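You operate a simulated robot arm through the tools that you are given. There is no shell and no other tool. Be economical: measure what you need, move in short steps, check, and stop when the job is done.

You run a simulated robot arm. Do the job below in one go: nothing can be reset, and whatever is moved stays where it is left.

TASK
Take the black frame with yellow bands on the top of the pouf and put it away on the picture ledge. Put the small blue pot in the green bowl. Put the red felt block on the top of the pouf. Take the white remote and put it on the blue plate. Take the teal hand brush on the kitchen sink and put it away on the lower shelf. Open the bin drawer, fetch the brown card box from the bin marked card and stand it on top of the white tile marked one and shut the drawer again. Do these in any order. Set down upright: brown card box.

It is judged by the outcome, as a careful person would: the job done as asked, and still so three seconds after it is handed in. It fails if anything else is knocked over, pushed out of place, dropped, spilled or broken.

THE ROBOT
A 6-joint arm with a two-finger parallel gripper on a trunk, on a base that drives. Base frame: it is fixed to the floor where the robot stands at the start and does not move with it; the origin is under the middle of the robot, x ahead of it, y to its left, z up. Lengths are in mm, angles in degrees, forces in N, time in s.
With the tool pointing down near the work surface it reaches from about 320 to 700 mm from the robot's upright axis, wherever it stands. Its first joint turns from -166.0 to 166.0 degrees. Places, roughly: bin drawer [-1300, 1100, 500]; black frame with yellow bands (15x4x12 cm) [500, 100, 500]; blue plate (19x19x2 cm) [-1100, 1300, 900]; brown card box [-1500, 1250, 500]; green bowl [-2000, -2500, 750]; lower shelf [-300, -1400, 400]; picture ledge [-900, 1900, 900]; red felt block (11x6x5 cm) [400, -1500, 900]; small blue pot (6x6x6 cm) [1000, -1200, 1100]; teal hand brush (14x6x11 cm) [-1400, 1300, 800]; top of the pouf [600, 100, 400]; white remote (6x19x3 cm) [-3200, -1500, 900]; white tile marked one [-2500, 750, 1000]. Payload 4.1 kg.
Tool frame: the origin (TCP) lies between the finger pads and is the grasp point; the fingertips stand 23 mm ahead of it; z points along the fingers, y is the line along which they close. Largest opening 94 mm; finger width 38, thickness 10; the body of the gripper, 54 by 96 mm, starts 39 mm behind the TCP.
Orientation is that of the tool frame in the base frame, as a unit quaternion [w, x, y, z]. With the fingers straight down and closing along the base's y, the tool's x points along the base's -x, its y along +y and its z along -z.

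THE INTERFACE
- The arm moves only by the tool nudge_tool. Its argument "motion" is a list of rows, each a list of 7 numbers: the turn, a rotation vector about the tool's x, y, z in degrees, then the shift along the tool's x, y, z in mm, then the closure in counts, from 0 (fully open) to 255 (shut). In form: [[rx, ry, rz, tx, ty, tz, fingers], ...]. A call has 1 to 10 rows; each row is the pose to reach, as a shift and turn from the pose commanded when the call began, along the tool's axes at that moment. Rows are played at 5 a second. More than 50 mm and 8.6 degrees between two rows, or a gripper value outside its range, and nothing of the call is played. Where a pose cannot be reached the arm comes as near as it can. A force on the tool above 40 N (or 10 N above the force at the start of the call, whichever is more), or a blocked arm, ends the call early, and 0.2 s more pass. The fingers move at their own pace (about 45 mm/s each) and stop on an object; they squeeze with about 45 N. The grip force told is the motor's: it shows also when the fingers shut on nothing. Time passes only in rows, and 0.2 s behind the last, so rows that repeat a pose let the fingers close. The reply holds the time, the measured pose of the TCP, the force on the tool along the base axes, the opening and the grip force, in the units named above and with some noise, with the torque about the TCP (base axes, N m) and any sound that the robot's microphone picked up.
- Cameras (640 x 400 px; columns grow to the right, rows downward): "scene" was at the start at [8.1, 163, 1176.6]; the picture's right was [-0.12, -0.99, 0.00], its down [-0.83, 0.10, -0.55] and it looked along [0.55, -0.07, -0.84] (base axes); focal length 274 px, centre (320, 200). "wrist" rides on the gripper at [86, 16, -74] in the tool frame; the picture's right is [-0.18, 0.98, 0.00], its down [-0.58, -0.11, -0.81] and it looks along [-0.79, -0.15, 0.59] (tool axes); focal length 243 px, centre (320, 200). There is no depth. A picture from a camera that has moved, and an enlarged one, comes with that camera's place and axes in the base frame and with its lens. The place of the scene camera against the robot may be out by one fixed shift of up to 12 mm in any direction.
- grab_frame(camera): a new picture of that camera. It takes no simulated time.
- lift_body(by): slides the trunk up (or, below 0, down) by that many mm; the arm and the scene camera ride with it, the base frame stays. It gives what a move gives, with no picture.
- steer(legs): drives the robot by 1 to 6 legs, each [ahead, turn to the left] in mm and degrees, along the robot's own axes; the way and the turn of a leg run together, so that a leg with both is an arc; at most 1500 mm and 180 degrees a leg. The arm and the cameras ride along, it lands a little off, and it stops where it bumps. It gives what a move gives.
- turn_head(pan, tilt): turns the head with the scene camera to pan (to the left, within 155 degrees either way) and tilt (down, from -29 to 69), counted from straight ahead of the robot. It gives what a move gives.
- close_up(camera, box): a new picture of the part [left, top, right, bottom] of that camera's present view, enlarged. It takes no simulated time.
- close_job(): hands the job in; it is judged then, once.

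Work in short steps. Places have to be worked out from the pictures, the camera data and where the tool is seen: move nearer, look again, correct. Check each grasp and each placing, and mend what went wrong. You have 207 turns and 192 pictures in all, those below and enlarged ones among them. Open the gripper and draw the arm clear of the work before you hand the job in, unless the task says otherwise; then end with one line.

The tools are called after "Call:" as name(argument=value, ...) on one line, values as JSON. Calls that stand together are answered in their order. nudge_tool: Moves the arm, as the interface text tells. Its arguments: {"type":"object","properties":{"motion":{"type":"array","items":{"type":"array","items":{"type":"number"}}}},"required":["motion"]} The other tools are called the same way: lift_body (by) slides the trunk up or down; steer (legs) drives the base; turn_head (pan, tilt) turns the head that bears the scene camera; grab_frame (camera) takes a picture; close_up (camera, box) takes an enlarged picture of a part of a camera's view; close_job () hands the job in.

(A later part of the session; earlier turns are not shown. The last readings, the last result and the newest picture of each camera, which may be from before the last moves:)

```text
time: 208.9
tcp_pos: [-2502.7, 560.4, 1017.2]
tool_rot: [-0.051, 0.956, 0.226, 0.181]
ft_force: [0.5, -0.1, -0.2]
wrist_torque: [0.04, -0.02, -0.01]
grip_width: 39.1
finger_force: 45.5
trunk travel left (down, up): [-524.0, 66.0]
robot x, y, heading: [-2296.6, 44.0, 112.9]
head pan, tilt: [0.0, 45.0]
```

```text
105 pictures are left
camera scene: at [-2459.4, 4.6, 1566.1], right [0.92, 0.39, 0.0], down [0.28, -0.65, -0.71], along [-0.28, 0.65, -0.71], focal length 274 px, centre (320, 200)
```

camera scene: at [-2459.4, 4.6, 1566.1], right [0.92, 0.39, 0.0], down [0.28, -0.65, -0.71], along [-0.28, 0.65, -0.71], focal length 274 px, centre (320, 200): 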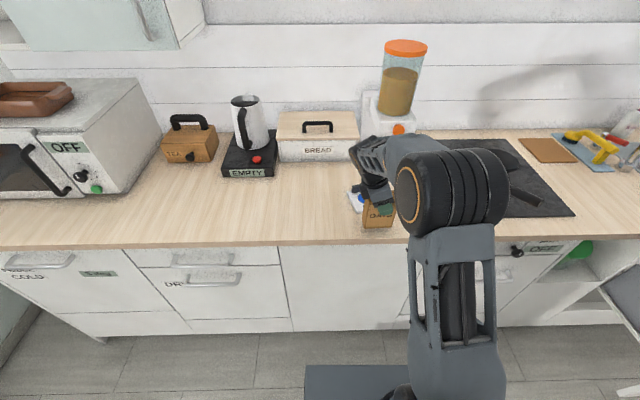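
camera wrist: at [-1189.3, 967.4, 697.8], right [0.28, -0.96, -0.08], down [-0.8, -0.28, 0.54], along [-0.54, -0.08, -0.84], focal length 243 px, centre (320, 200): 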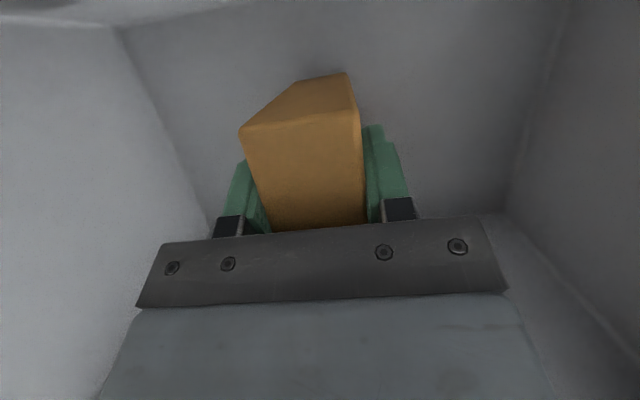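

The tile lies ≈140 ahead and 40 left of the gripper. Raise a little and look with the wrist camera.

Call:
lift_body(by=60)

Call:
grab_frame(camera="wrist")

Call:
close_up(camera="scene", box=[310, 150, 430, 250])

```text
time: 209.9
tcp_pos: [-2503.8, 561.7, 1077.2]
tool_rot: [-0.05, 0.956, 0.226, 0.181]
ft_force: [-0.5, -0.9, 0.0]
wrist_torque: [0.01, 0.01, 0.02]
grip_width: 38.9
finger_force: 44.4
trunk travel left (down, up): [-584.0, 6.0]
robot x, y, heading: [-2294.3, 43.8, 113.0]
head pan, tilt: [0.0, 45.0]
```

```text
104 pictures are left
camera wrist: at [-2447.0, 568.2, 1177.2], right [0.29, -0.95, -0.08], down [-0.79, -0.28, 0.54], along [-0.54, -0.09, -0.84], focal length 243 px, centre (320, 200)
```

wrist: 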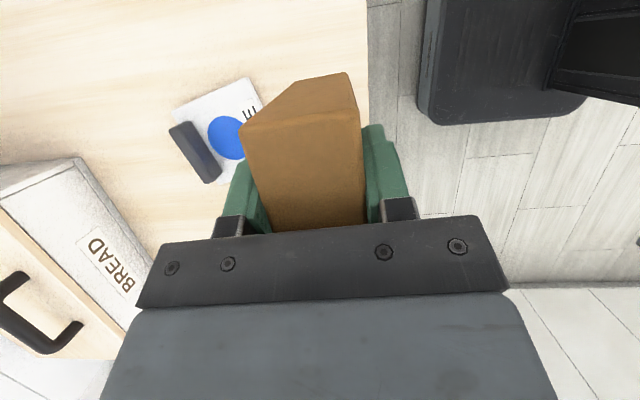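

```text
4.00 times, centred on (370, 200) of scene
camera zoom: at [-2459.4, 4.7, 1626.1], right [0.92, 0.39, 0.0], down [0.28, -0.65, -0.71], along [-0.27, 0.65, -0.71], focal length 1094 px, centre (120, 200)
```

zoom: 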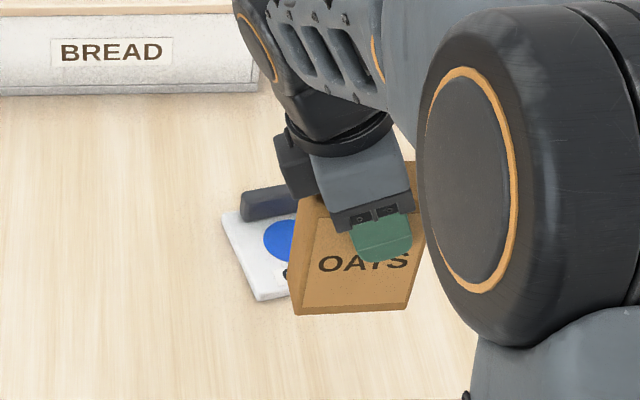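

Tile disc centre ≈(−2572, 664), tile turned ≈36°. I rotate the box to match and move over the tile, slightly in front of its black bar.

Call:
nudge_tool(motion=[[1.1, 0, -3, -2, -35, -1, 255], [2.2, 0, -6, -5, -75, -2, 255], [3.2, 0, -8.8, -7.5, -114, -2.7, 255], [3.2, 0, -8.8, -7.5, -114, -2.7, 255]])

Call:
grab_frame(camera="wrist")

Call:
close_up(camera="scene", box=[310, 130, 430, 230])

```text
time: 210.9
tcp_pos: [-2561.1, 660.0, 1077.1]
tool_rot: [-0.062, 0.934, 0.303, 0.178]
ft_force: [0.0, 0.1, -1.6]
wrist_torque: [0.0, -0.01, 0.02]
grip_width: 39.2
finger_force: 45.1
trunk travel left (down, up): [-584.0, 6.0]
robot x, y, heading: [-2296.1, 41.9, 112.8]
head pan, tilt: [0.0, 45.0]
```

```text
102 pictures are left
camera wrist: at [-2507.1, 676.5, 1177.4], right [0.44, -0.89, -0.08], down [-0.74, -0.41, 0.54], along [-0.51, -0.18, -0.84], focal length 243 px, centre (320, 200)
```

wrist: 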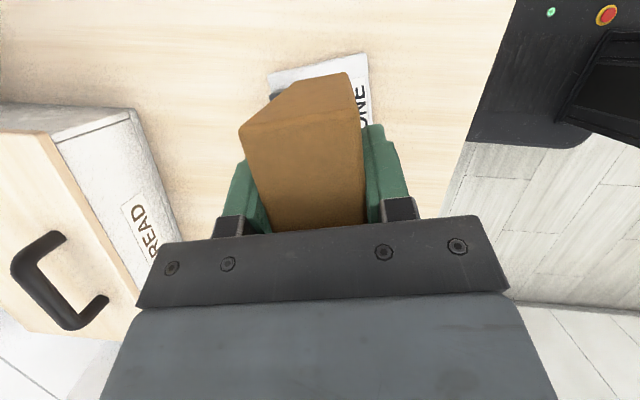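

```text
4.00 times, centred on (370, 180) of scene
camera zoom: at [-2459.3, 4.6, 1626.1], right [0.92, 0.39, 0.0], down [0.28, -0.65, -0.71], along [-0.27, 0.65, -0.71], focal length 1094 px, centre (120, 280)
```

zoom: 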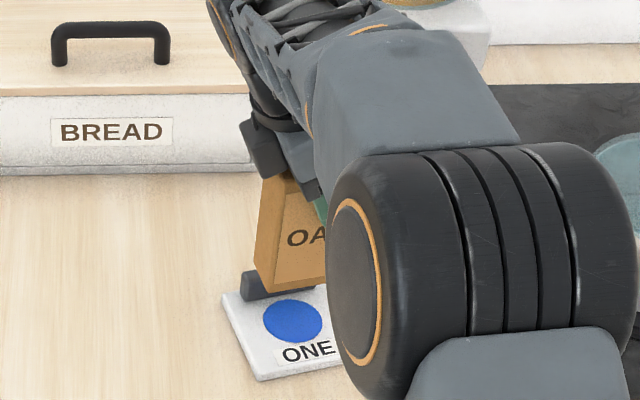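

Alignment is good. Lower 50 mm, then finely until contact.

Call:
nudge_tool(motion=[[0, 0, 0, -5.1, 0, 14.1, 255], [0, 0, 0, -10.3, 0, 28.2, 255], [0, 0, 0, -15.4, 0, 42.3, 255]])

Call:
nudge_tool(motion=[[0, 0, 0, -0.9, 0, 2.4, 255], [0, 0, 0, -1.8, 0, 4.8, 255], [0, 0, 0, -2.7, 0, 7.2, 255], [0, 0, 0, -3.4, 0, 9.4, 255]])

Call:
nudge_tool(motion=[[0, 0, 0, -0.7, 0, 1.9, 255], [0, 0, 0, -1.4, 0, 3.8, 255], [0, 0, 0, -2.1, 0, 5.7, 255]])

```text
time: 211.7
tcp_pos: [-2562.3, 659.6, 1033.0]
tool_rot: [-0.063, 0.934, 0.303, 0.178]
ft_force: [-0.5, -0.6, -0.6]
wrist_torque: [0.0, 0.01, -0.02]
grip_width: 39.2
finger_force: 45.2
trunk travel left (down, up): [-584.0, 6.0]
robot x, y, heading: [-2299.1, 46.8, 112.7]
head pan, tilt: [0.0, 45.0]
```

```text
time: 212.7
tcp_pos: [-2560.6, 660.6, 1022.9]
tool_rot: [-0.063, 0.934, 0.303, 0.178]
ft_force: [0.4, -0.3, -0.7]
wrist_torque: [-0.03, -0.01, 0.02]
grip_width: 39.2
finger_force: 44.6
trunk travel left (down, up): [-584.0, 6.0]
robot x, y, heading: [-2297.7, 42.9, 112.8]
head pan, tilt: [0.0, 45.0]
```

```text
time: 213.5
tcp_pos: [-2559.5, 661.0, 1016.9]
tool_rot: [-0.063, 0.934, 0.302, 0.178]
ft_force: [0.1, -0.6, -0.8]
wrist_torque: [-0.01, 0.03, 0.0]
grip_width: 39.0
finger_force: 45.1
trunk travel left (down, up): [-584.0, 6.0]
robot x, y, heading: [-2297.5, 45.0, 112.9]
head pan, tilt: [0.0, 45.0]
```

Call:
nudge_tool(motion=[[0, 0, 0, -0.7, 0, 1.9, 255], [0, 0, 0, -1.4, 0, 3.8, 255], [0, 0, 0, -2.1, 0, 5.7, 255]])

Call:
nudge_tool(motion=[[0, 0, 0, -0.7, 0, 1.9, 255], [0, 0, 0, -1.4, 0, 3.8, 255], [0, 0, 0, -2.1, 0, 5.7, 255]])

Call:
close_up(camera="scene", box=[310, 130, 430, 230])

```text
time: 214.3
tcp_pos: [-2559.5, 661.2, 1011.7]
tool_rot: [-0.062, 0.934, 0.303, 0.178]
ft_force: [0.6, -0.3, -0.4]
wrist_torque: [0.0, -0.02, -0.01]
grip_width: 39.5
finger_force: 45.1
trunk travel left (down, up): [-584.0, 6.0]
robot x, y, heading: [-2292.5, 42.1, 112.8]
head pan, tilt: [0.0, 45.0]
```

```text
time: 215.1
tcp_pos: [-2561.2, 661.0, 1005.4]
tool_rot: [-0.063, 0.934, 0.303, 0.177]
ft_force: [0.4, -0.3, 2.7]
wrist_torque: [-0.24, 0.09, 0.05]
grip_width: 39.3
finger_force: 44.7
trunk travel left (down, up): [-584.0, 6.0]
robot x, y, heading: [-2296.5, 48.2, 112.9]
head pan, tilt: [0.0, 45.0]
```

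```text
4.00 times, centred on (370, 180) of scene
camera zoom: at [-2459.1, 4.2, 1626.2], right [0.92, 0.39, 0.0], down [0.28, -0.65, -0.71], along [-0.28, 0.65, -0.71], focal length 1094 px, centre (120, 280)
```

zoom: 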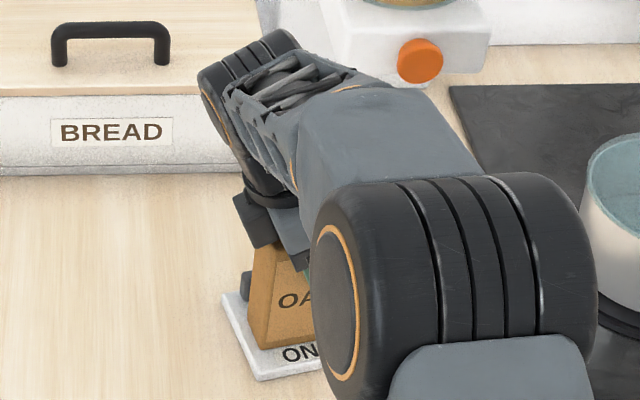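

Contact. Release and rise.

Call:
nudge_tool(motion=[[0, 0, 0, 0, 0, 0, 200], [0, 0, 0, 0, 0, 0, 80], [0, 0, 0, 0, 0, 0, 60], [0, 0, 0, 0, 0, 0, 60], [0, 0, 0, 10, 0, -28, 60], [0, 0, 0, 27, 0, -75, 60], [0, 0, 0, 43, 0, -117, 60], [0, 0, 0, 43, 30, -117, 60]])

Call:
grab_frame(camera="wrist")

```text
time: 216.9
tcp_pos: [-2542.6, 632.6, 1130.1]
tool_rot: [-0.063, 0.934, 0.302, 0.178]
ft_force: [0.1, -0.2, -0.7]
wrist_torque: [0.0, 0.01, 0.0]
grip_width: 71.9
finger_force: 0.1
trunk travel left (down, up): [-584.0, 6.0]
robot x, y, heading: [-2296.0, 44.2, 113.0]
head pan, tilt: [0.0, 45.0]
```

```text
99 pictures are left
camera wrist: at [-2488.9, 649.1, 1230.5], right [0.44, -0.89, -0.08], down [-0.74, -0.41, 0.54], along [-0.51, -0.18, -0.84], focal length 243 px, centre (320, 200)
```

wrist: 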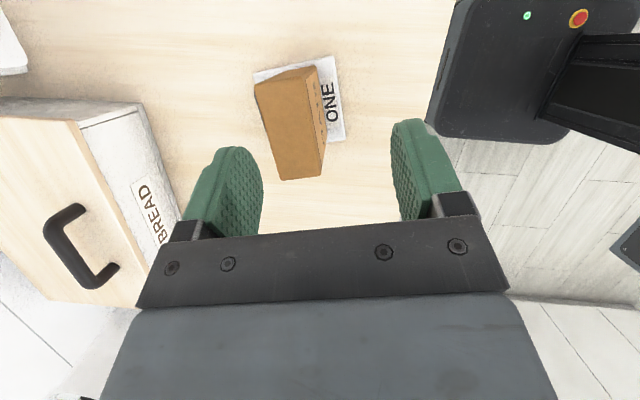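

The box stands upright on the tile. Now I untilt, drive back to the drawer to shut it.

Call:
nudge_tool(motion=[[0, -7, 0, 0, 40, -20, 120], [0, -14, 0, 0, 80, -40, 200], [0, -20, 0, 0, 115, -40, 255], [0, -20, 0, 0, 115, -40, 255]])

Call:
steer(legs=[[-190, 0], [0, -90], [1300, 0], [0, 90], [-110, 0]])

Call:
grab_frame(camera="scene")

```text
time: 217.9
tcp_pos: [-2488.5, 530.8, 1166.1]
tool_rot: [-0.009, 0.951, 0.309, 0.011]
ft_force: [0.3, -0.5, 0.5]
wrist_torque: [0.01, -0.01, 0.04]
grip_width: 0.2
finger_force: 16.2
trunk travel left (down, up): [-584.0, 6.0]
robot x, y, heading: [-2291.9, 47.4, 113.0]
head pan, tilt: [0.0, 45.0]
```

```text
time: 234.0
tcp_pos: [-1137.9, 737.1, 1166.4]
tool_rot: [-0.009, 0.959, 0.282, 0.013]
ft_force: [0.1, -0.1, 1.1]
wrist_torque: [0.02, 0.02, -0.01]
grip_width: 0.0
finger_force: 42.9
trunk travel left (down, up): [-584.0, 6.0]
robot x, y, heading: [-975.3, 241.8, 109.8]
head pan, tilt: [0.0, 45.0]
```

```text
98 pictures are left
camera scene: at [-1139.0, 209.1, 1626.1], right [0.94, 0.34, 0.0], down [0.24, -0.67, -0.71], along [-0.24, 0.67, -0.71], focal length 274 px, centre (320, 200)
```

scene: 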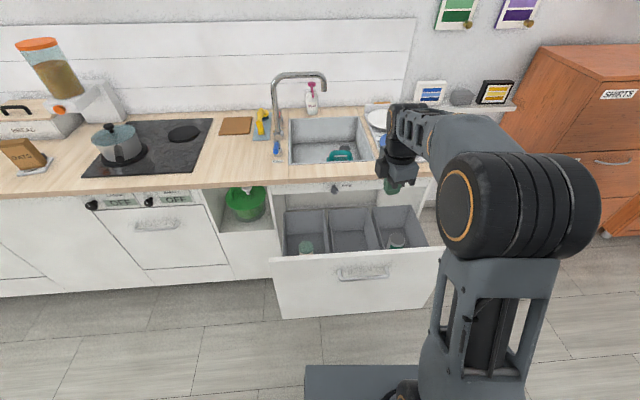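

Align the base and tool, then pitch forward and lower the trunk.

Call:
steer(legs=[[0, 2.7]])

Call:
nudge_tool(motion=[[0, 0, 6.5, 0, 0, 0, 255], [0, 0, 13, 0, 0, 0, 255]])

Call:
nudge_tool(motion=[[8.6, 0, 0, 0, 0, 0, 255], [17.2, 0, 0, 0, 0, 0, 255], [25.8, 0, 0, 0, 0, 0, 255], [34.4, 0, 0, 0, 0, 0, 255], [43, 0, 0, 0, 0, 0, 255], [51.6, 0, 0, 0, 0, 0, 255], [60.2, 0, 0, 0, 0, 0, 255], [68.8, 0, 0, 0, 0, 0, 255], [77.4, 0, 0, 0, 0, 0, 255], [86, 0, 0, 0, 0, 0, 255]])

Call:
lift_body(by=-390)

Call:
grab_frame(camera="scene")

```text
time: 234.8
tcp_pos: [-1160.9, 730.0, 1165.3]
tool_rot: [-0.009, 0.952, 0.305, 0.013]
ft_force: [0.0, 0.0, -1.0]
wrist_torque: [-0.03, -0.03, -0.02]
grip_width: 0.0
finger_force: 42.2
trunk travel left (down, up): [-584.0, 6.0]
robot x, y, heading: [-975.2, 239.2, 112.5]
head pan, tilt: [0.0, 45.0]
```

```text
time: 235.4
tcp_pos: [-1161.5, 729.6, 1166.3]
tool_rot: [-0.01, 0.981, 0.195, 0.011]
ft_force: [-0.4, -0.2, -0.3]
wrist_torque: [0.01, -0.03, 0.0]
grip_width: 0.0
finger_force: 42.7
trunk travel left (down, up): [-584.0, 6.0]
robot x, y, heading: [-975.2, 242.0, 112.4]
head pan, tilt: [0.0, 45.0]
```

```text
time: 237.6
tcp_pos: [-1161.4, 731.5, 1166.0]
tool_rot: [-0.677, 0.71, 0.15, -0.124]
ft_force: [0.6, -0.8, -0.2]
wrist_torque: [0.0, 0.0, 0.0]
grip_width: 0.3
finger_force: 42.5
trunk travel left (down, up): [-584.0, 6.0]
robot x, y, heading: [-976.6, 240.2, 112.4]
head pan, tilt: [0.0, 45.0]
```

```text
time: 241.4
tcp_pos: [-1161.1, 729.5, 775.6]
tool_rot: [-0.677, 0.71, 0.151, -0.126]
ft_force: [-0.1, 0.2, -0.1]
wrist_torque: [-0.03, -0.01, -0.04]
grip_width: 0.0
finger_force: 42.6
trunk travel left (down, up): [-194.0, 396.0]
robot x, y, heading: [-972.4, 239.2, 112.6]
head pan, tilt: [0.0, 45.0]
```

```text
97 pictures are left
camera scene: at [-1137.5, 202.6, 1236.1], right [0.92, 0.38, 0.0], down [0.27, -0.65, -0.71], along [-0.27, 0.65, -0.71], focal length 274 px, centre (320, 200)
```

scene: 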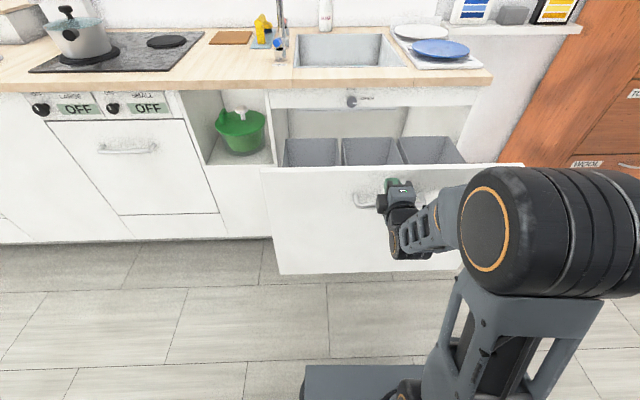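

Lower 28 mm and push the drawer shut by driving forward.

Call:
nudge_tool(motion=[[0, 0, 0, 0, 28, 2, 255], [0, 0, 0, 0, 28, 2, 255]])

Call:
steer(legs=[[340, 0]])

Call:
grab_frame(camera="scene")

```text
time: 242.0
tcp_pos: [-1160.5, 730.7, 747.4]
tool_rot: [-0.677, 0.71, 0.151, -0.125]
ft_force: [-0.1, 0.3, 0.0]
wrist_torque: [0.01, 0.01, 0.0]
grip_width: 0.0
finger_force: 42.7
trunk travel left (down, up): [-194.0, 396.0]
robot x, y, heading: [-975.4, 239.9, 112.3]
head pan, tilt: [0.0, 45.0]
```

```text
time: 244.2
tcp_pos: [-1294.7, 1048.0, 748.5]
tool_rot: [-0.676, 0.71, 0.153, -0.127]
ft_force: [0.6, 0.0, 0.3]
wrist_torque: [-0.02, 0.01, 0.05]
grip_width: 0.1
finger_force: 42.2
trunk travel left (down, up): [-194.0, 396.0]
robot x, y, heading: [-1105.1, 557.5, 112.5]
head pan, tilt: [0.0, 45.0]
```

```text
96 pictures are left
camera scene: at [-1268.9, 519.2, 1236.1], right [0.92, 0.38, 0.0], down [0.27, -0.65, -0.71], along [-0.27, 0.65, -0.71], focal length 274 px, centre (320, 200)
```

scene: 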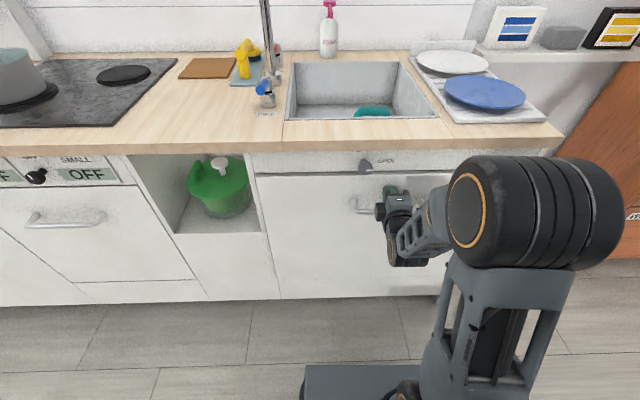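

Nearly shut. I push the last bit with the arm until it meets the stop.

Call:
nudge_tool(motion=[[0, 0, 0, 0, 0, 5, 255], [0, 0, 0, 0, 0, 10, 255], [0, 0, 0, 0, 0, 15, 255], [0, 0, 0, 0, 0, 20, 255], [0, 0, 0, 0, 0, 25, 255], [0, 0, 0, 0, 0, 30, 255], [0, 0, 0, 0, 0, 35, 255]])

Call:
close_up(camera="scene", box=[230, 130, 470, 280])

```text
time: 245.1
tcp_pos: [-1299.0, 1058.1, 749.0]
tool_rot: [-0.676, 0.71, 0.153, -0.126]
ft_force: [10.0, -22.5, 10.7]
wrist_torque: [0.3, 0.37, 0.45]
grip_width: 0.2
finger_force: 42.8
trunk travel left (down, up): [-194.0, 396.0]
robot x, y, heading: [-1105.3, 555.2, 112.6]
head pan, tilt: [0.0, 45.0]
stopped in row 4: the force on the tool passed its limit (the readings are from after the stop); the commanded pose is now the measured one
```

```text
2.67 times, centred on (350, 205) of scene
camera zoom: at [-1267.4, 516.0, 1236.3], right [0.92, 0.38, 0.0], down [0.27, -0.65, -0.71], along [-0.27, 0.65, -0.71], focal length 729 px, centre (240, 187)
```

zoom: 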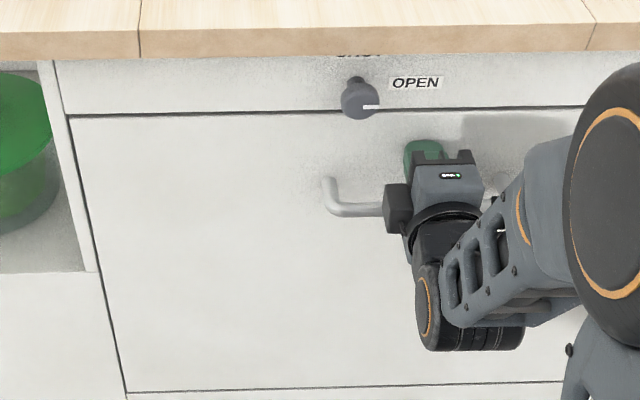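

The drawer is shut. Next the brush: I withdraw, raise, un-pitch the tool, and look into the sink.

Call:
nudge_tool(motion=[[0, 0, 0, 0, 0, -30, 255], [0, 0, 0, 0, 0, -60, 200], [0, 0, 0, 0, 0, -80, 0]])

Call:
steer(legs=[[-100, 0]])

Call:
lift_body(by=390)

Call:
nudge_tool(motion=[[-8.6, 0, 0, 0, 0, 0, 0], [-17.2, 0, 0, 0, 0, 0, 0], [-25.8, 0, 0, 0, 0, 0, 0], [-34.4, 0, 0, 0, 0, 0, 0], [-43, 0, 0, 0, 0, 0, 0], [-51.6, 0, 0, 0, 0, 0, 0], [-60.2, 0, 0, 0, 0, 0, 0], [-68.8, 0, 0, 0, 0, 0, 0], [-77.4, 0, 0, 0, 0, 0, 0], [-86, 0, 0, 0, 0, 0, 0]])

Call:
steer(legs=[[230, 0]])

Call:
turn_head(pan=5, tilt=48)

Call:
grab_frame(camera="scene")

Call:
grab_frame(camera="wrist")

```text
time: 245.9
tcp_pos: [-1283.3, 1018.0, 747.8]
tool_rot: [-0.675, 0.711, 0.152, -0.126]
ft_force: [0.2, -0.5, 0.3]
wrist_torque: [0.01, -0.03, 0.02]
grip_width: 49.8
finger_force: 0.0
out of reach, approached as far as the arm can: row 2, 3
trunk travel left (down, up): [-194.0, 396.0]
robot x, y, heading: [-1104.9, 560.9, 112.6]
head pan, tilt: [0.0, 45.0]
```

```text
time: 247.1
tcp_pos: [-1243.0, 925.4, 748.5]
tool_rot: [-0.675, 0.711, 0.152, -0.126]
ft_force: [-0.3, -0.3, 0.7]
wrist_torque: [-0.01, -0.01, -0.03]
grip_width: 94.0
finger_force: 0.1
trunk travel left (down, up): [-194.0, 396.0]
robot x, y, heading: [-1066.3, 465.3, 112.7]
head pan, tilt: [0.0, 45.0]
```

```text
time: 250.8
tcp_pos: [-1243.7, 924.8, 1138.3]
tool_rot: [-0.675, 0.711, 0.152, -0.126]
ft_force: [-0.1, 0.4, -0.5]
wrist_torque: [0.02, 0.02, 0.0]
grip_width: 93.9
finger_force: 0.1
trunk travel left (down, up): [-584.0, 6.0]
robot x, y, heading: [-1063.1, 461.9, 112.6]
head pan, tilt: [0.0, 45.0]
```

```text
time: 253.0
tcp_pos: [-1241.9, 924.6, 1138.3]
tool_rot: [-0.008, 0.98, 0.198, 0.012]
ft_force: [-0.5, 0.0, 0.6]
wrist_torque: [0.01, -0.02, 0.01]
grip_width: 94.0
finger_force: 0.0
trunk travel left (down, up): [-584.0, 6.0]
robot x, y, heading: [-1066.9, 463.8, 112.6]
head pan, tilt: [0.0, 45.0]
```

```text
time: 254.8
tcp_pos: [-1329.2, 1138.2, 1138.8]
tool_rot: [-0.008, 0.981, 0.195, 0.011]
ft_force: [-0.4, 0.6, 0.4]
wrist_torque: [-0.01, 0.01, 0.03]
grip_width: 93.8
finger_force: 0.0
trunk travel left (down, up): [-584.0, 6.0]
robot x, y, heading: [-1153.5, 678.1, 112.6]
head pan, tilt: [0.0, 45.0]
```

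```text
time: 255.4
tcp_pos: [-1329.3, 1137.1, 1138.7]
tool_rot: [-0.008, 0.981, 0.195, 0.012]
ft_force: [0.8, 1.1, 0.6]
wrist_torque: [0.0, -0.03, 0.0]
grip_width: 93.9
finger_force: 0.0
trunk travel left (down, up): [-584.0, 6.0]
robot x, y, heading: [-1153.5, 676.7, 112.4]
head pan, tilt: [5.0, 48.0]
```

```text
94 pictures are left
camera scene: at [-1322.9, 632.8, 1621.9], right [0.89, 0.46, 0.0], down [0.34, -0.66, -0.67], along [-0.31, 0.59, -0.74], focal length 274 px, centre (320, 200)
```

scene: 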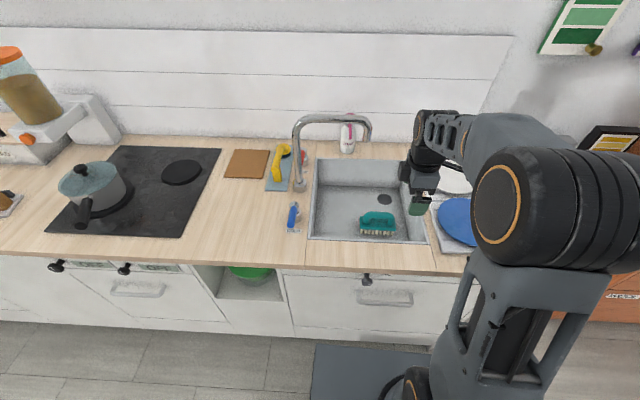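

```text
93 pictures are left
camera wrist: at [-1243.3, 1153.5, 1214.7], right [0.21, -0.98, -0.02], down [-0.59, -0.14, 0.79], along [-0.78, -0.15, -0.61], focal length 243 px, centre (320, 200)
```

wrist: 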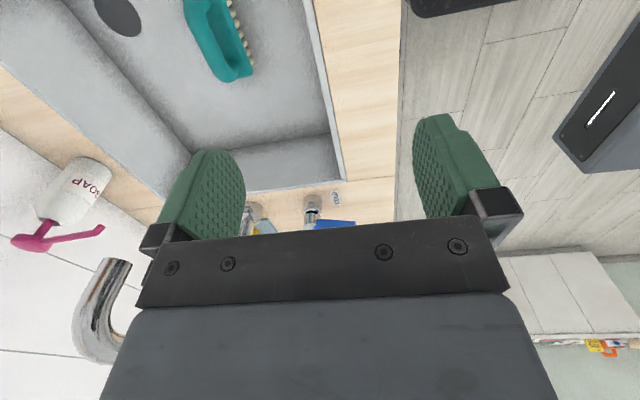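

Call:
close_up(camera="scene", box=[330, 190, 430, 252])

Call:
close_up(camera="wrist", box=[150, 0, 310, 100])

```text
6.40 times, centred on (380, 221) of scene
camera zoom: at [-1322.9, 632.8, 1621.9], right [0.89, 0.46, 0.0], down [0.34, -0.66, -0.67], along [-0.31, 0.59, -0.74], focal length 1750 px, centre (-64, 66)
```

zoom: 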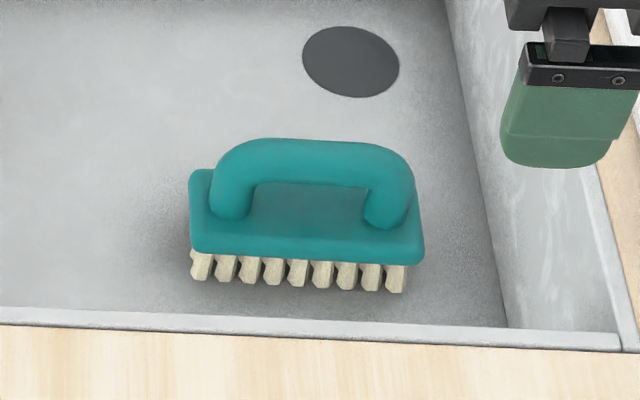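

```text
4.00 times, centred on (230, 50) of wrist
camera zoom: at [-1243.3, 1153.5, 1214.7], right [0.21, -0.98, -0.02], down [-0.59, -0.14, 0.79], along [-0.78, -0.15, -0.61], focal length 970 px, centre (680, 800)
```

zoom: 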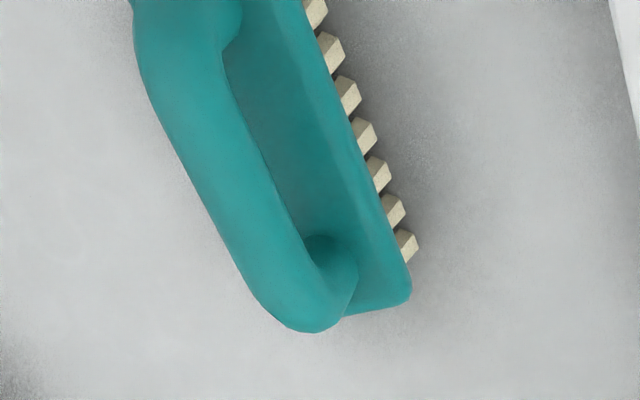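

Brush handle centre ≈(−1420, 1284), top ≈870. I drive 60 mm closer and move above it.

Call:
steer(legs=[[60, 0]])

Call:
nudge_tool(motion=[[0, 0, -3.5, -9, -36, 40, 60], [0, 0, -3.5, -18, -72, 80, 60], [0, 0, -3.5, -27.5, -110, 110, 60], [0, 0, -3.5, -27.5, -110, 150, 60], [0, 0, -3.5, -27.5, -110, 150, 60]])

Call:
grab_frame(camera="wrist")

Call:
grab_frame(camera="scene")

```text
time: 256.4
tcp_pos: [-1352.0, 1193.5, 1138.0]
tool_rot: [-0.008, 0.98, 0.196, 0.011]
ft_force: [-0.4, -0.7, -0.1]
wrist_torque: [-0.02, -0.01, 0.03]
grip_width: 94.1
finger_force: 0.1
trunk travel left (down, up): [-584.0, 6.0]
robot x, y, heading: [-1174.8, 732.0, 112.2]
head pan, tilt: [5.0, 48.0]
```

```text
refused: row 1 steps farther than a row can; nothing moved
```

```text
90 pictures are left
camera wrist: at [-1266.6, 1209.2, 1214.2], right [0.21, -0.98, -0.02], down [-0.59, -0.14, 0.79], along [-0.78, -0.16, -0.61], focal length 243 px, centre (320, 200)
```

wrist: 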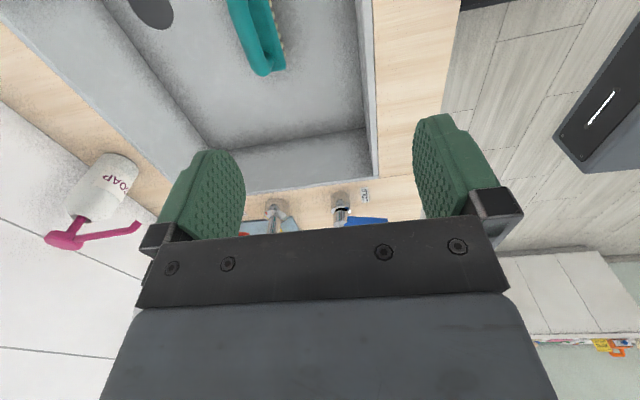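

```text
89 pictures are left
camera scene: at [-1346.1, 688.8, 1621.9], right [0.89, 0.46, 0.0], down [0.34, -0.66, -0.67], along [-0.31, 0.59, -0.74], focal length 274 px, centre (320, 200)
```

scene: 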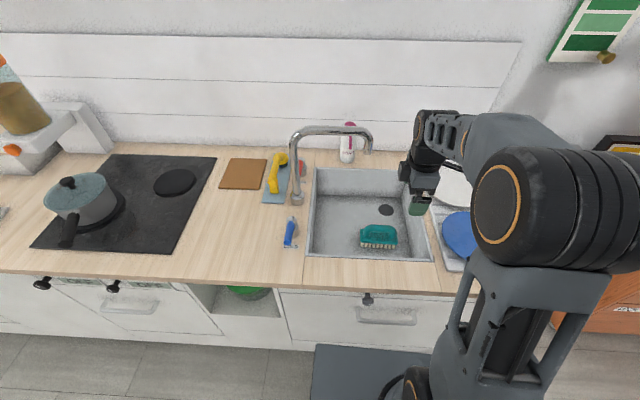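

Same move with smaller steps.

Call:
nudge_tool(motion=[[0, 0, -2, -9, -30, 25, 60], [0, 0, -3.5, -18, -60, 50, 60], [0, 0, -3.5, -25, -90, 75, 60], [0, 0, -3.5, -28, -111, 110, 60], [0, 0, -3.5, -28, -111, 150, 60], [0, 0, -3.5, -28, -111, 150, 60]])

Call:
grab_frame(camera="wrist")

Call:
close_up(camera="scene", box=[300, 150, 460, 270])

```text
time: 257.8
tcp_pos: [-1419.1, 1289.1, 990.1]
tool_rot: [-0.008, 0.974, 0.226, 0.011]
ft_force: [0.1, 0.0, 0.7]
wrist_torque: [0.0, 0.01, 0.01]
grip_width: 71.6
finger_force: 0.1
trunk travel left (down, up): [-584.0, 6.0]
robot x, y, heading: [-1180.4, 730.1, 112.0]
head pan, tilt: [5.0, 48.0]
```

```text
88 pictures are left
camera wrist: at [-1334.6, 1309.9, 1065.7], right [0.27, -0.96, -0.02], down [-0.59, -0.17, 0.79], along [-0.77, -0.2, -0.61], focal length 243 px, centre (320, 200)
```

wrist: 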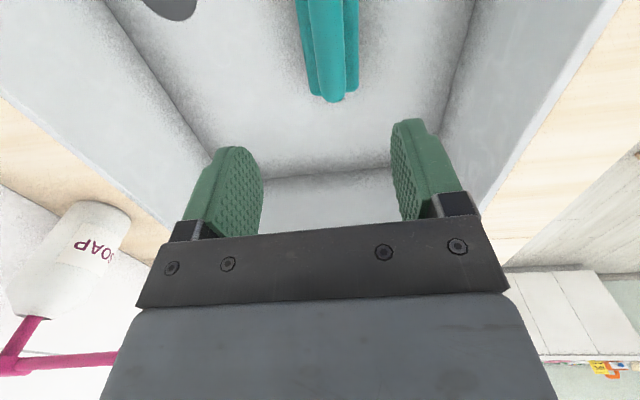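

```text
3.33 times, centred on (380, 210) of scene
camera zoom: at [-1345.6, 687.6, 1621.9], right [0.89, 0.46, 0.0], down [0.34, -0.66, -0.67], along [-0.31, 0.59, -0.74], focal length 912 px, centre (120, 167)
```

zoom: 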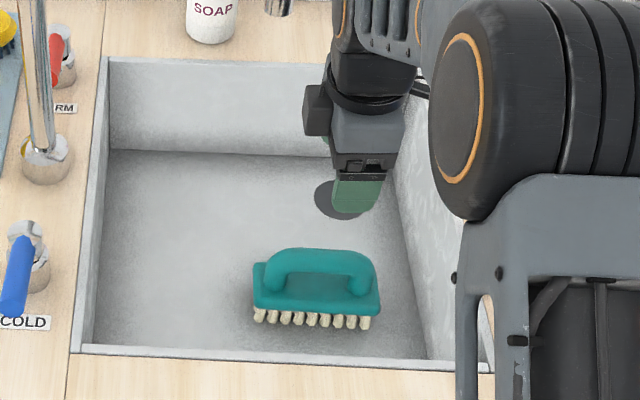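

Shift 11 mm toward me, descend to the handle and grip.

Call:
nudge_tool(motion=[[0, 0, 0, 3, 11, 30, 60], [0, 0, 0, 3, 11, 65, 60], [0, 0, 0, 3, 11, 100, 60], [0, 0, 0, 3, 11, 130, 60], [0, 0, 0, 3, 11, 130, 255], [0, 0, 0, 3, 11, 130, 255], [0, 0, 0, 3, 11, 130, 255], [0, 0, 0, 3, 11, 130, 255], [0, 0, 0, 3, 11, 130, 255]])

Call:
close_up(camera="scene", box=[300, 150, 460, 270])

```text
time: 259.8
tcp_pos: [-1406.6, 1280.6, 860.0]
tool_rot: [-0.009, 0.974, 0.226, 0.011]
ft_force: [0.8, -1.1, 0.4]
wrist_torque: [-0.02, -0.01, 0.03]
grip_width: 25.6
finger_force: 44.9
trunk travel left (down, up): [-584.0, 6.0]
robot x, y, heading: [-1176.8, 734.0, 112.5]
head pan, tilt: [5.0, 48.0]
```

```text
3.33 times, centred on (380, 210) of scene
camera zoom: at [-1345.7, 687.8, 1621.9], right [0.89, 0.46, 0.0], down [0.34, -0.66, -0.67], along [-0.31, 0.59, -0.74], focal length 912 px, centre (120, 167)
```

zoom: 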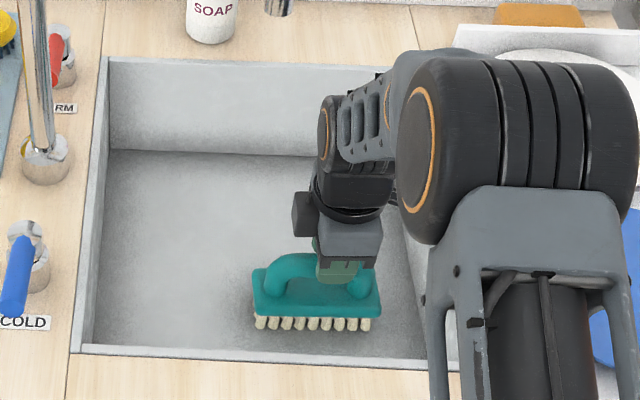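

Gripped the brush. Lift it out and back away, then drive toward the lower shelf area.

Call:
nudge_tool(motion=[[0, 0, 0, 0, 0, -30, 255], [0, 0, 0, 0, 0, -70, 255], [0, 0, 0, 0, 0, -115, 255], [0, 0, 0, 0, 0, -160, 255], [0, 0, 0, 0, 0, -205, 255], [0, 0, 0, 0, 0, -240, 255], [0, 0, 0, 0, 40, -250, 255], [0, 0, 0, 0, 85, -250, 255]])

Call:
steer(legs=[[-400, 0], [0, -120], [880, 0], [0, -75]])

Call:
turn_head(pan=0, tilt=30)

Call:
grab_frame(camera="scene")

```text
time: 261.6
tcp_pos: [-1374.4, 1199.9, 1108.2]
tool_rot: [-0.008, 0.974, 0.225, 0.011]
ft_force: [-0.9, -1.2, -1.1]
wrist_torque: [0.03, -0.02, 0.0]
grip_width: 25.1
finger_force: 45.3
trunk travel left (down, up): [-584.0, 6.0]
robot x, y, heading: [-1172.9, 733.1, 112.6]
head pan, tilt: [5.0, 48.0]
```

```text
time: 276.6
tcp_pos: [-61.0, -223.8, 1107.1]
tool_rot: [-0.012, -0.106, 0.994, -0.006]
ft_force: [0.4, -0.1, -1.8]
wrist_torque: [0.01, 0.04, 0.0]
grip_width: 25.3
finger_force: 45.3
trunk travel left (down, up): [-584.0, 6.0]
robot x, y, heading: [-139.7, 280.8, -81.5]
head pan, tilt: [5.0, 48.0]
```

```text
time: 277.4
tcp_pos: [-60.0, -223.2, 1108.0]
tool_rot: [-0.012, -0.105, 0.994, -0.006]
ft_force: [0.8, -0.2, -0.8]
wrist_torque: [0.03, 0.02, -0.02]
grip_width: 25.3
finger_force: 44.8
trunk travel left (down, up): [-584.0, 6.0]
robot x, y, heading: [-139.9, 282.7, -81.9]
head pan, tilt: [0.0, 30.0]
```

```text
85 pictures are left
camera scene: at [27.2, 279.9, 1648.6], right [-0.99, -0.15, 0.0], down [-0.07, 0.5, -0.87], along [0.13, -0.86, -0.5], focal length 274 px, centre (320, 200)
```

scene: 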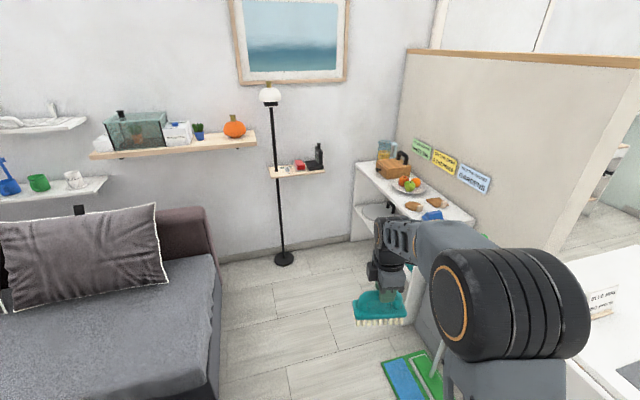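

The lower shelf (z≈390, under a top at 765–790, front facing direction ≈24°) needs the gripper to enter obliquely. I first set the brush on the pouf to regrip it with a tilted tool.

Call:
steer(legs=[[0, 6], [209, 0], [0, 76]])

Call:
lift_body(by=-400)

Call:
nudge_tool(motion=[[0, 0, -8.5, 0, -5, 0, 255], [0, 0, -17, 0, -10, 0, 255], [0, 0, -25.5, 0, -15, 0, 255], [0, 0, -34, 0, -20, 0, 255], [0, 0, -42.5, 0, -25, 0, 255], [0, 0, -51, 0, -30, 10, 255], [0, 0, -59.5, 0, -30, 30, 255], [0, 0, -68, 0, -30, 50, 255], [0, 0, -76.5, 0, -30, 70, 255], [0, 0, -85, 0, -30, 90, 255]])

Call:
turn_head(pan=0, tilt=50)

Call:
grab_frame(camera="scene")

```text
time: 282.8
tcp_pos: [420.4, 92.9, 1106.3]
tool_rot: [0.006, 0.733, -0.68, 0.014]
ft_force: [0.5, 0.2, -2.1]
wrist_torque: [-0.02, 0.01, 0.01]
grip_width: 25.2
finger_force: 45.3
trunk travel left (down, up): [-584.0, 6.0]
robot x, y, heading: [-87.8, 81.6, 0.5]
head pan, tilt: [0.0, 30.0]
```

```text
time: 286.6
tcp_pos: [421.3, 94.0, 706.5]
tool_rot: [0.005, 0.733, -0.68, 0.013]
ft_force: [-0.3, 0.2, -1.6]
wrist_torque: [0.01, -0.01, 0.01]
grip_width: 25.3
finger_force: 44.9
trunk travel left (down, up): [-184.0, 406.0]
robot x, y, heading: [-93.3, 85.4, 0.5]
head pan, tilt: [0.0, 30.0]
```

```text
time: 288.9
tcp_pos: [449.1, 108.8, 616.8]
tool_rot: [0.022, 1.0, -0.01, 0.006]
ft_force: [0.1, -0.8, -2.9]
wrist_torque: [0.01, -0.06, -0.01]
grip_width: 25.3
finger_force: 44.9
out of reach, approached as far as the arm can: row 10
trunk travel left (down, up): [-184.0, 406.0]
robot x, y, heading: [-89.4, 83.6, 0.3]
head pan, tilt: [0.0, 30.0]
```

```text
time: 289.7
tcp_pos: [449.7, 107.9, 616.8]
tool_rot: [0.02, 1.0, -0.013, 0.007]
ft_force: [0.1, 0.6, -1.4]
wrist_torque: [0.0, 0.01, 0.02]
grip_width: 25.1
finger_force: 45.1
trunk travel left (down, up): [-184.0, 406.0]
robot x, y, heading: [-90.8, 83.3, 0.5]
head pan, tilt: [0.0, 50.0]
```

```text
84 pictures are left
camera scene: at [-75.9, 255.2, 1219.2], right [0.01, -1.0, 0.0], down [-0.77, -0.01, -0.64], along [0.64, 0.01, -0.77], focal length 274 px, centre (320, 200)
```

scene: 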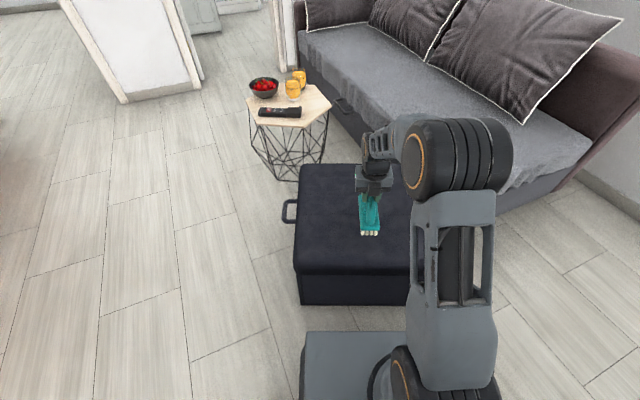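

Lower the brush to the pouf.

Call:
nudge_tool(motion=[[0, 0, 0, 0, 0, 30, 255], [0, 0, 0, 0, 0, 60, 255], [0, 0, 0, 0, 0, 88, 255]])

Call:
nudge_tool(motion=[[0, 0, 0, 0, 0, 3, 255], [0, 0, 0, 0, 0, 6, 255], [0, 0, 0, 0, 0, 9, 255]])

Call:
nudge_tool(motion=[[0, 0, 0, 0, 0, 2, 255], [0, 0, 0, 0, 0, 4, 255], [0, 0, 0, 0, 0, 6, 255]])

```text
time: 290.5
tcp_pos: [449.1, 107.4, 526.6]
tool_rot: [0.018, 1.0, -0.009, 0.007]
ft_force: [0.7, -0.7, -1.0]
wrist_torque: [0.02, -0.04, 0.02]
grip_width: 25.3
finger_force: 45.1
out of reach, approached as far as the arm can: row 1
trunk travel left (down, up): [-184.0, 406.0]
robot x, y, heading: [-88.3, 88.1, 0.5]
head pan, tilt: [0.0, 50.0]
```

```text
time: 291.3
tcp_pos: [450.3, 107.0, 521.2]
tool_rot: [0.018, 1.0, -0.009, 0.011]
ft_force: [-5.3, -7.9, 34.7]
wrist_torque: [0.04, 0.09, -0.12]
grip_width: 25.6
finger_force: 45.4
trunk travel left (down, up): [-184.0, 406.0]
robot x, y, heading: [-89.1, 81.1, 0.5]
head pan, tilt: [0.0, 50.0]
```

```text
time: 291.7
tcp_pos: [450.8, 106.2, 522.5]
tool_rot: [0.018, 1.0, -0.01, 0.011]
ft_force: [-6.3, -0.9, 23.1]
wrist_torque: [0.44, 0.85, 0.13]
grip_width: 25.4
finger_force: 44.7
trunk travel left (down, up): [-184.0, 406.0]
robot x, y, heading: [-86.8, 82.5, 0.5]
head pan, tilt: [0.0, 50.0]
stopped in row 1: the force on the tool passed its limit (the readings are from after the stop); the commanded pose is now the measured one
```

The brush stands on the pouf. Open, rise, tilt the tool 40° about the closing axis, and regrip.

Call:
nudge_tool(motion=[[0, 0, 0, 0, 0, -1, 60], [0, 0, 0, 0, 0, -1, 60], [0, 0, 0, 0, 0, -1, 60], [0, 0, 0, 0, 0, -30, 60], [0, 0, 0, 0, 0, -60, 60]])

Call:
nudge_tool(motion=[[0, 8, 0, 0, 0, 0, 60], [0, 16, 0, 0, 0, 0, 60], [0, 24, 0, 0, 0, 0, 60], [0, 32, 0, 0, 0, 0, 60], [0, 40, 0, 0, 0, 0, 60], [0, 40, 0, 0, 0, 0, 60]])

Call:
grab_frame(camera="wrist")

```text
time: 292.9
tcp_pos: [449.6, 110.3, 578.2]
tool_rot: [0.02, 1.0, -0.012, 0.009]
ft_force: [0.4, -0.8, -0.2]
wrist_torque: [0.04, 0.01, -0.01]
grip_width: 71.9
finger_force: 0.0
trunk travel left (down, up): [-184.0, 406.0]
robot x, y, heading: [-89.4, 82.9, 0.5]
head pan, tilt: [0.0, 50.0]
```

```text
time: 294.3
tcp_pos: [446.8, 99.2, 577.2]
tool_rot: [0.02, 0.936, -0.079, 0.343]
ft_force: [1.7, 3.5, 0.9]
wrist_torque: [-0.24, 0.09, -0.02]
grip_width: 71.9
finger_force: 0.0
out of reach, approached as far as the arm can: row 4, 5
trunk travel left (down, up): [-184.0, 406.0]
robot x, y, heading: [-88.0, 85.0, 0.6]
head pan, tilt: [0.0, 50.0]
```

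```text
83 pictures are left
camera wrist: at [462.0, 77.4, 689.3], right [-0.3, -0.94, -0.13], down [-0.93, 0.26, 0.24], along [-0.19, 0.2, -0.96], focal length 243 px, centre (320, 200)
```

wrist: 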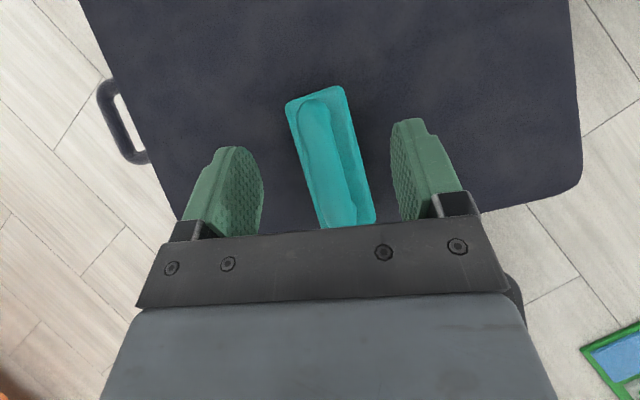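

The arm can't tilt that way round. I untilt, rise, and turn the tool 180° so the tilt is in its natural direction.

Call:
nudge_tool(motion=[[0, -8, 0, 0, 0, -10, 60], [0, -16, 0, 0, 0, -20, 60], [0, -24, 0, 0, 0, -30, 60], [0, -32, 0, 0, 0, -40, 60], [0, -40, 0, 0, 0, -40, 60]])

Call:
nudge_tool(motion=[[0, 0, 8.5, 0, 0, 0, 60], [0, 0, 17, 0, 0, 0, 60], [0, 0, 25.5, 0, 0, 0, 60], [0, 0, 34, 0, 0, 0, 60], [0, 0, 42.5, 0, 0, 0, 60], [0, 0, 51, 0, 0, 0, 60], [0, 0, 59.5, 0, 0, 0, 60], [0, 0, 68, 0, 0, 0, 60], [0, 0, 76.5, 0, 0, 0, 60], [0, 0, 85, 0, 0, 0, 60]])

Call:
nudge_tool(motion=[[0, 0, 8.5, 0, 0, 0, 60], [0, 0, 17, 0, 0, 0, 60], [0, 0, 25.5, 0, 0, 0, 60], [0, 0, 34, 0, 0, 0, 60], [0, 0, 42.5, 0, 0, 0, 60], [0, 0, 51, 0, 0, 0, 60], [0, 0, 59.5, 0, 0, 0, 60], [0, 0, 68, 0, 0, 0, 60], [0, 0, 76.5, 0, 0, 0, 60], [0, 0, 85, 0, 0, 0, 60]])

```text
time: 295.5
tcp_pos: [421.8, 110.1, 610.4]
tool_rot: [0.019, 1.0, -0.009, 0.009]
ft_force: [0.0, 0.4, 0.1]
wrist_torque: [-0.03, -0.01, 0.0]
grip_width: 72.1
finger_force: 0.0
out of reach, approached as far as the arm can: row 2, 3
trunk travel left (down, up): [-184.0, 406.0]
robot x, y, heading: [-92.2, 82.5, 0.5]
head pan, tilt: [0.0, 50.0]
```

```text
time: 297.7
tcp_pos: [424.5, 110.8, 610.1]
tool_rot: [0.008, 0.73, -0.684, 0.02]
ft_force: [0.0, 0.0, -0.1]
wrist_torque: [-0.02, 0.01, 0.0]
grip_width: 71.7
finger_force: 0.0
trunk travel left (down, up): [-184.0, 406.0]
robot x, y, heading: [-88.1, 78.7, 0.4]
head pan, tilt: [0.0, 50.0]
```

```text
time: 299.9
tcp_pos: [424.0, 109.9, 610.9]
tool_rot: [0.007, -0.075, 0.997, -0.019]
ft_force: [0.4, 0.1, -0.5]
wrist_torque: [-0.02, -0.02, 0.0]
grip_width: 71.9
finger_force: 0.1
trunk travel left (down, up): [-184.0, 406.0]
robot x, y, heading: [-86.6, 84.1, 0.5]
head pan, tilt: [0.0, 50.0]
```

Call:
nudge_tool(motion=[[0, 0, 4.6, 0, 0, 0, 60], [0, 0, 4.6, 0, 0, 0, 60]])

Call:
nudge_tool(motion=[[0, -8, 0, 0, 0, 0, 60], [0, -16, 0, 0, 0, 0, 60], [0, -24, 0, 0, 0, 0, 60], [0, -32, 0, 0, 0, 0, 60], [0, -40, 0, 0, 0, 0, 60], [0, -40, 0, 0, 0, 0, 60]])

Call:
grab_frame(camera="wrist")

```text
time: 300.5
tcp_pos: [423.3, 110.0, 610.1]
tool_rot: [0.009, -0.036, 0.999, -0.019]
ft_force: [0.3, 0.1, -0.2]
wrist_torque: [0.02, -0.01, 0.01]
grip_width: 71.8
finger_force: 0.1
trunk travel left (down, up): [-184.0, 406.0]
robot x, y, heading: [-88.5, 83.4, 0.5]
head pan, tilt: [0.0, 50.0]
```

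```text
time: 301.9
tcp_pos: [424.8, 111.0, 610.5]
tool_rot: [0.35, -0.041, 0.936, -0.005]
ft_force: [0.0, -0.5, -0.1]
wrist_torque: [0.05, -0.03, 0.02]
grip_width: 72.0
finger_force: 0.0
out of reach, approached as far as the arm can: row 4
trunk travel left (down, up): [-184.0, 406.0]
robot x, y, heading: [-88.6, 81.2, 0.4]
head pan, tilt: [0.0, 50.0]
```

```text
82 pictures are left
camera wrist: at [309.9, 117.1, 608.6], right [0.07, 0.99, 0.08], down [-0.08, -0.08, 0.99], along [0.99, -0.07, 0.08], focal length 243 px, centre (320, 200)
```

wrist: 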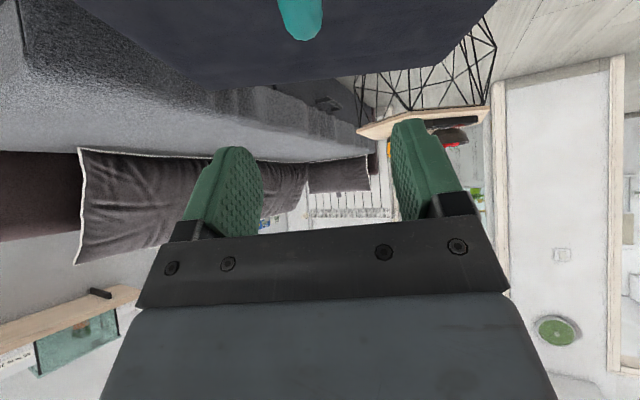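

The tilt works now. Move onto the handle and grip.

Call:
nudge_tool(motion=[[0, 0, 0, 12, -4, 25, 60], [0, 0, 0, 25, -4, 51, 60], [0, 0, 0, 37, -4, 77, 60], [0, 0, 0, 37, -4, 77, 255], [0, 0, 0, 37, -4, 77, 255], [0, 0, 0, 37, -4, 77, 255], [0, 0, 0, 37, -4, 77, 255]])

Call:
close_up(camera="scene", box=[320, 130, 440, 250])

```text
time: 303.5
tcp_pos: [446.5, 106.7, 528.3]
tool_rot: [0.35, -0.042, 0.936, -0.004]
ft_force: [1.1, 0.4, 0.8]
wrist_torque: [0.17, -0.13, 0.02]
grip_width: 25.7
finger_force: 44.9
trunk travel left (down, up): [-184.0, 406.0]
robot x, y, heading: [-87.7, 82.4, 0.5]
head pan, tilt: [0.0, 50.0]
```

```text
3.33 times, centred on (380, 190) of scene
camera zoom: at [-75.9, 255.1, 1219.2], right [0.01, -1.0, 0.0], down [-0.77, -0.01, -0.64], along [0.64, 0.01, -0.77], focal length 912 px, centre (120, 233)
```

zoom: 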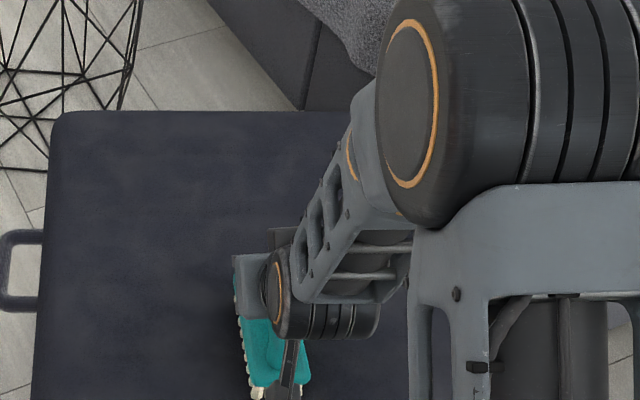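

Regripped with the tool tilted. I lift, back off the pouf, and drive toward the sideboard, stopping short to look.

Call:
lift_body(by=250)

Call:
steer(legs=[[-80, 0], [0, -62], [700, 0]])

Call:
turn_head(pan=-55, tilt=35)

Call:
grab_frame(camera="scene")

```text
time: 306.1
tcp_pos: [446.0, 106.4, 778.2]
tool_rot: [0.348, -0.041, 0.937, -0.005]
ft_force: [0.5, -0.1, -2.3]
wrist_torque: [-0.02, 0.0, 0.0]
grip_width: 25.2
finger_force: 45.0
trunk travel left (down, up): [-434.0, 156.0]
robot x, y, heading: [-90.5, 82.5, 0.4]
head pan, tilt: [0.0, 50.0]
```

```text
time: 313.4
tcp_pos: [440.4, -1005.7, 779.2]
tool_rot: [0.296, 0.447, 0.824, -0.184]
ft_force: [-0.4, -0.3, -1.6]
wrist_torque: [0.02, 0.02, -0.02]
grip_width: 25.4
finger_force: 45.0
trunk travel left (down, up): [-434.0, 156.0]
robot x, y, heading: [171.1, -545.0, -61.4]
head pan, tilt: [0.0, 50.0]
```

```text
time: 314.6
tcp_pos: [441.3, -1006.4, 778.6]
tool_rot: [0.297, 0.446, 0.824, -0.183]
ft_force: [-0.5, 0.1, -2.3]
wrist_torque: [0.0, -0.02, 0.02]
grip_width: 25.3
finger_force: 44.9
trunk travel left (down, up): [-434.0, 156.0]
robot x, y, heading: [171.8, -546.7, -61.2]
head pan, tilt: [-55.0, 35.0]
```

```text
80 pictures are left
camera scene: at [244.8, -485.9, 1490.9], right [-0.9, 0.44, 0.0], down [0.25, 0.51, -0.82], along [-0.36, -0.73, -0.57], focal length 274 px, centre (320, 200)
```

scene: 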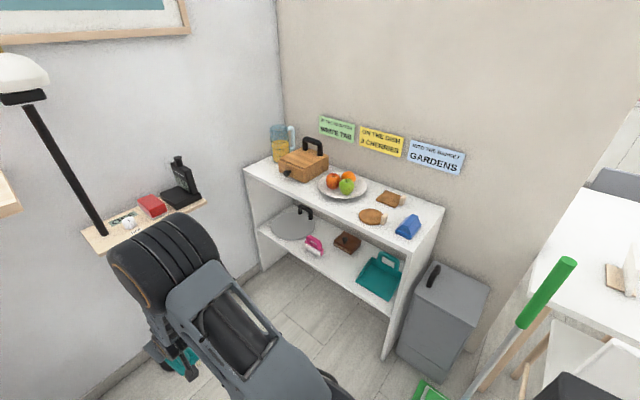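

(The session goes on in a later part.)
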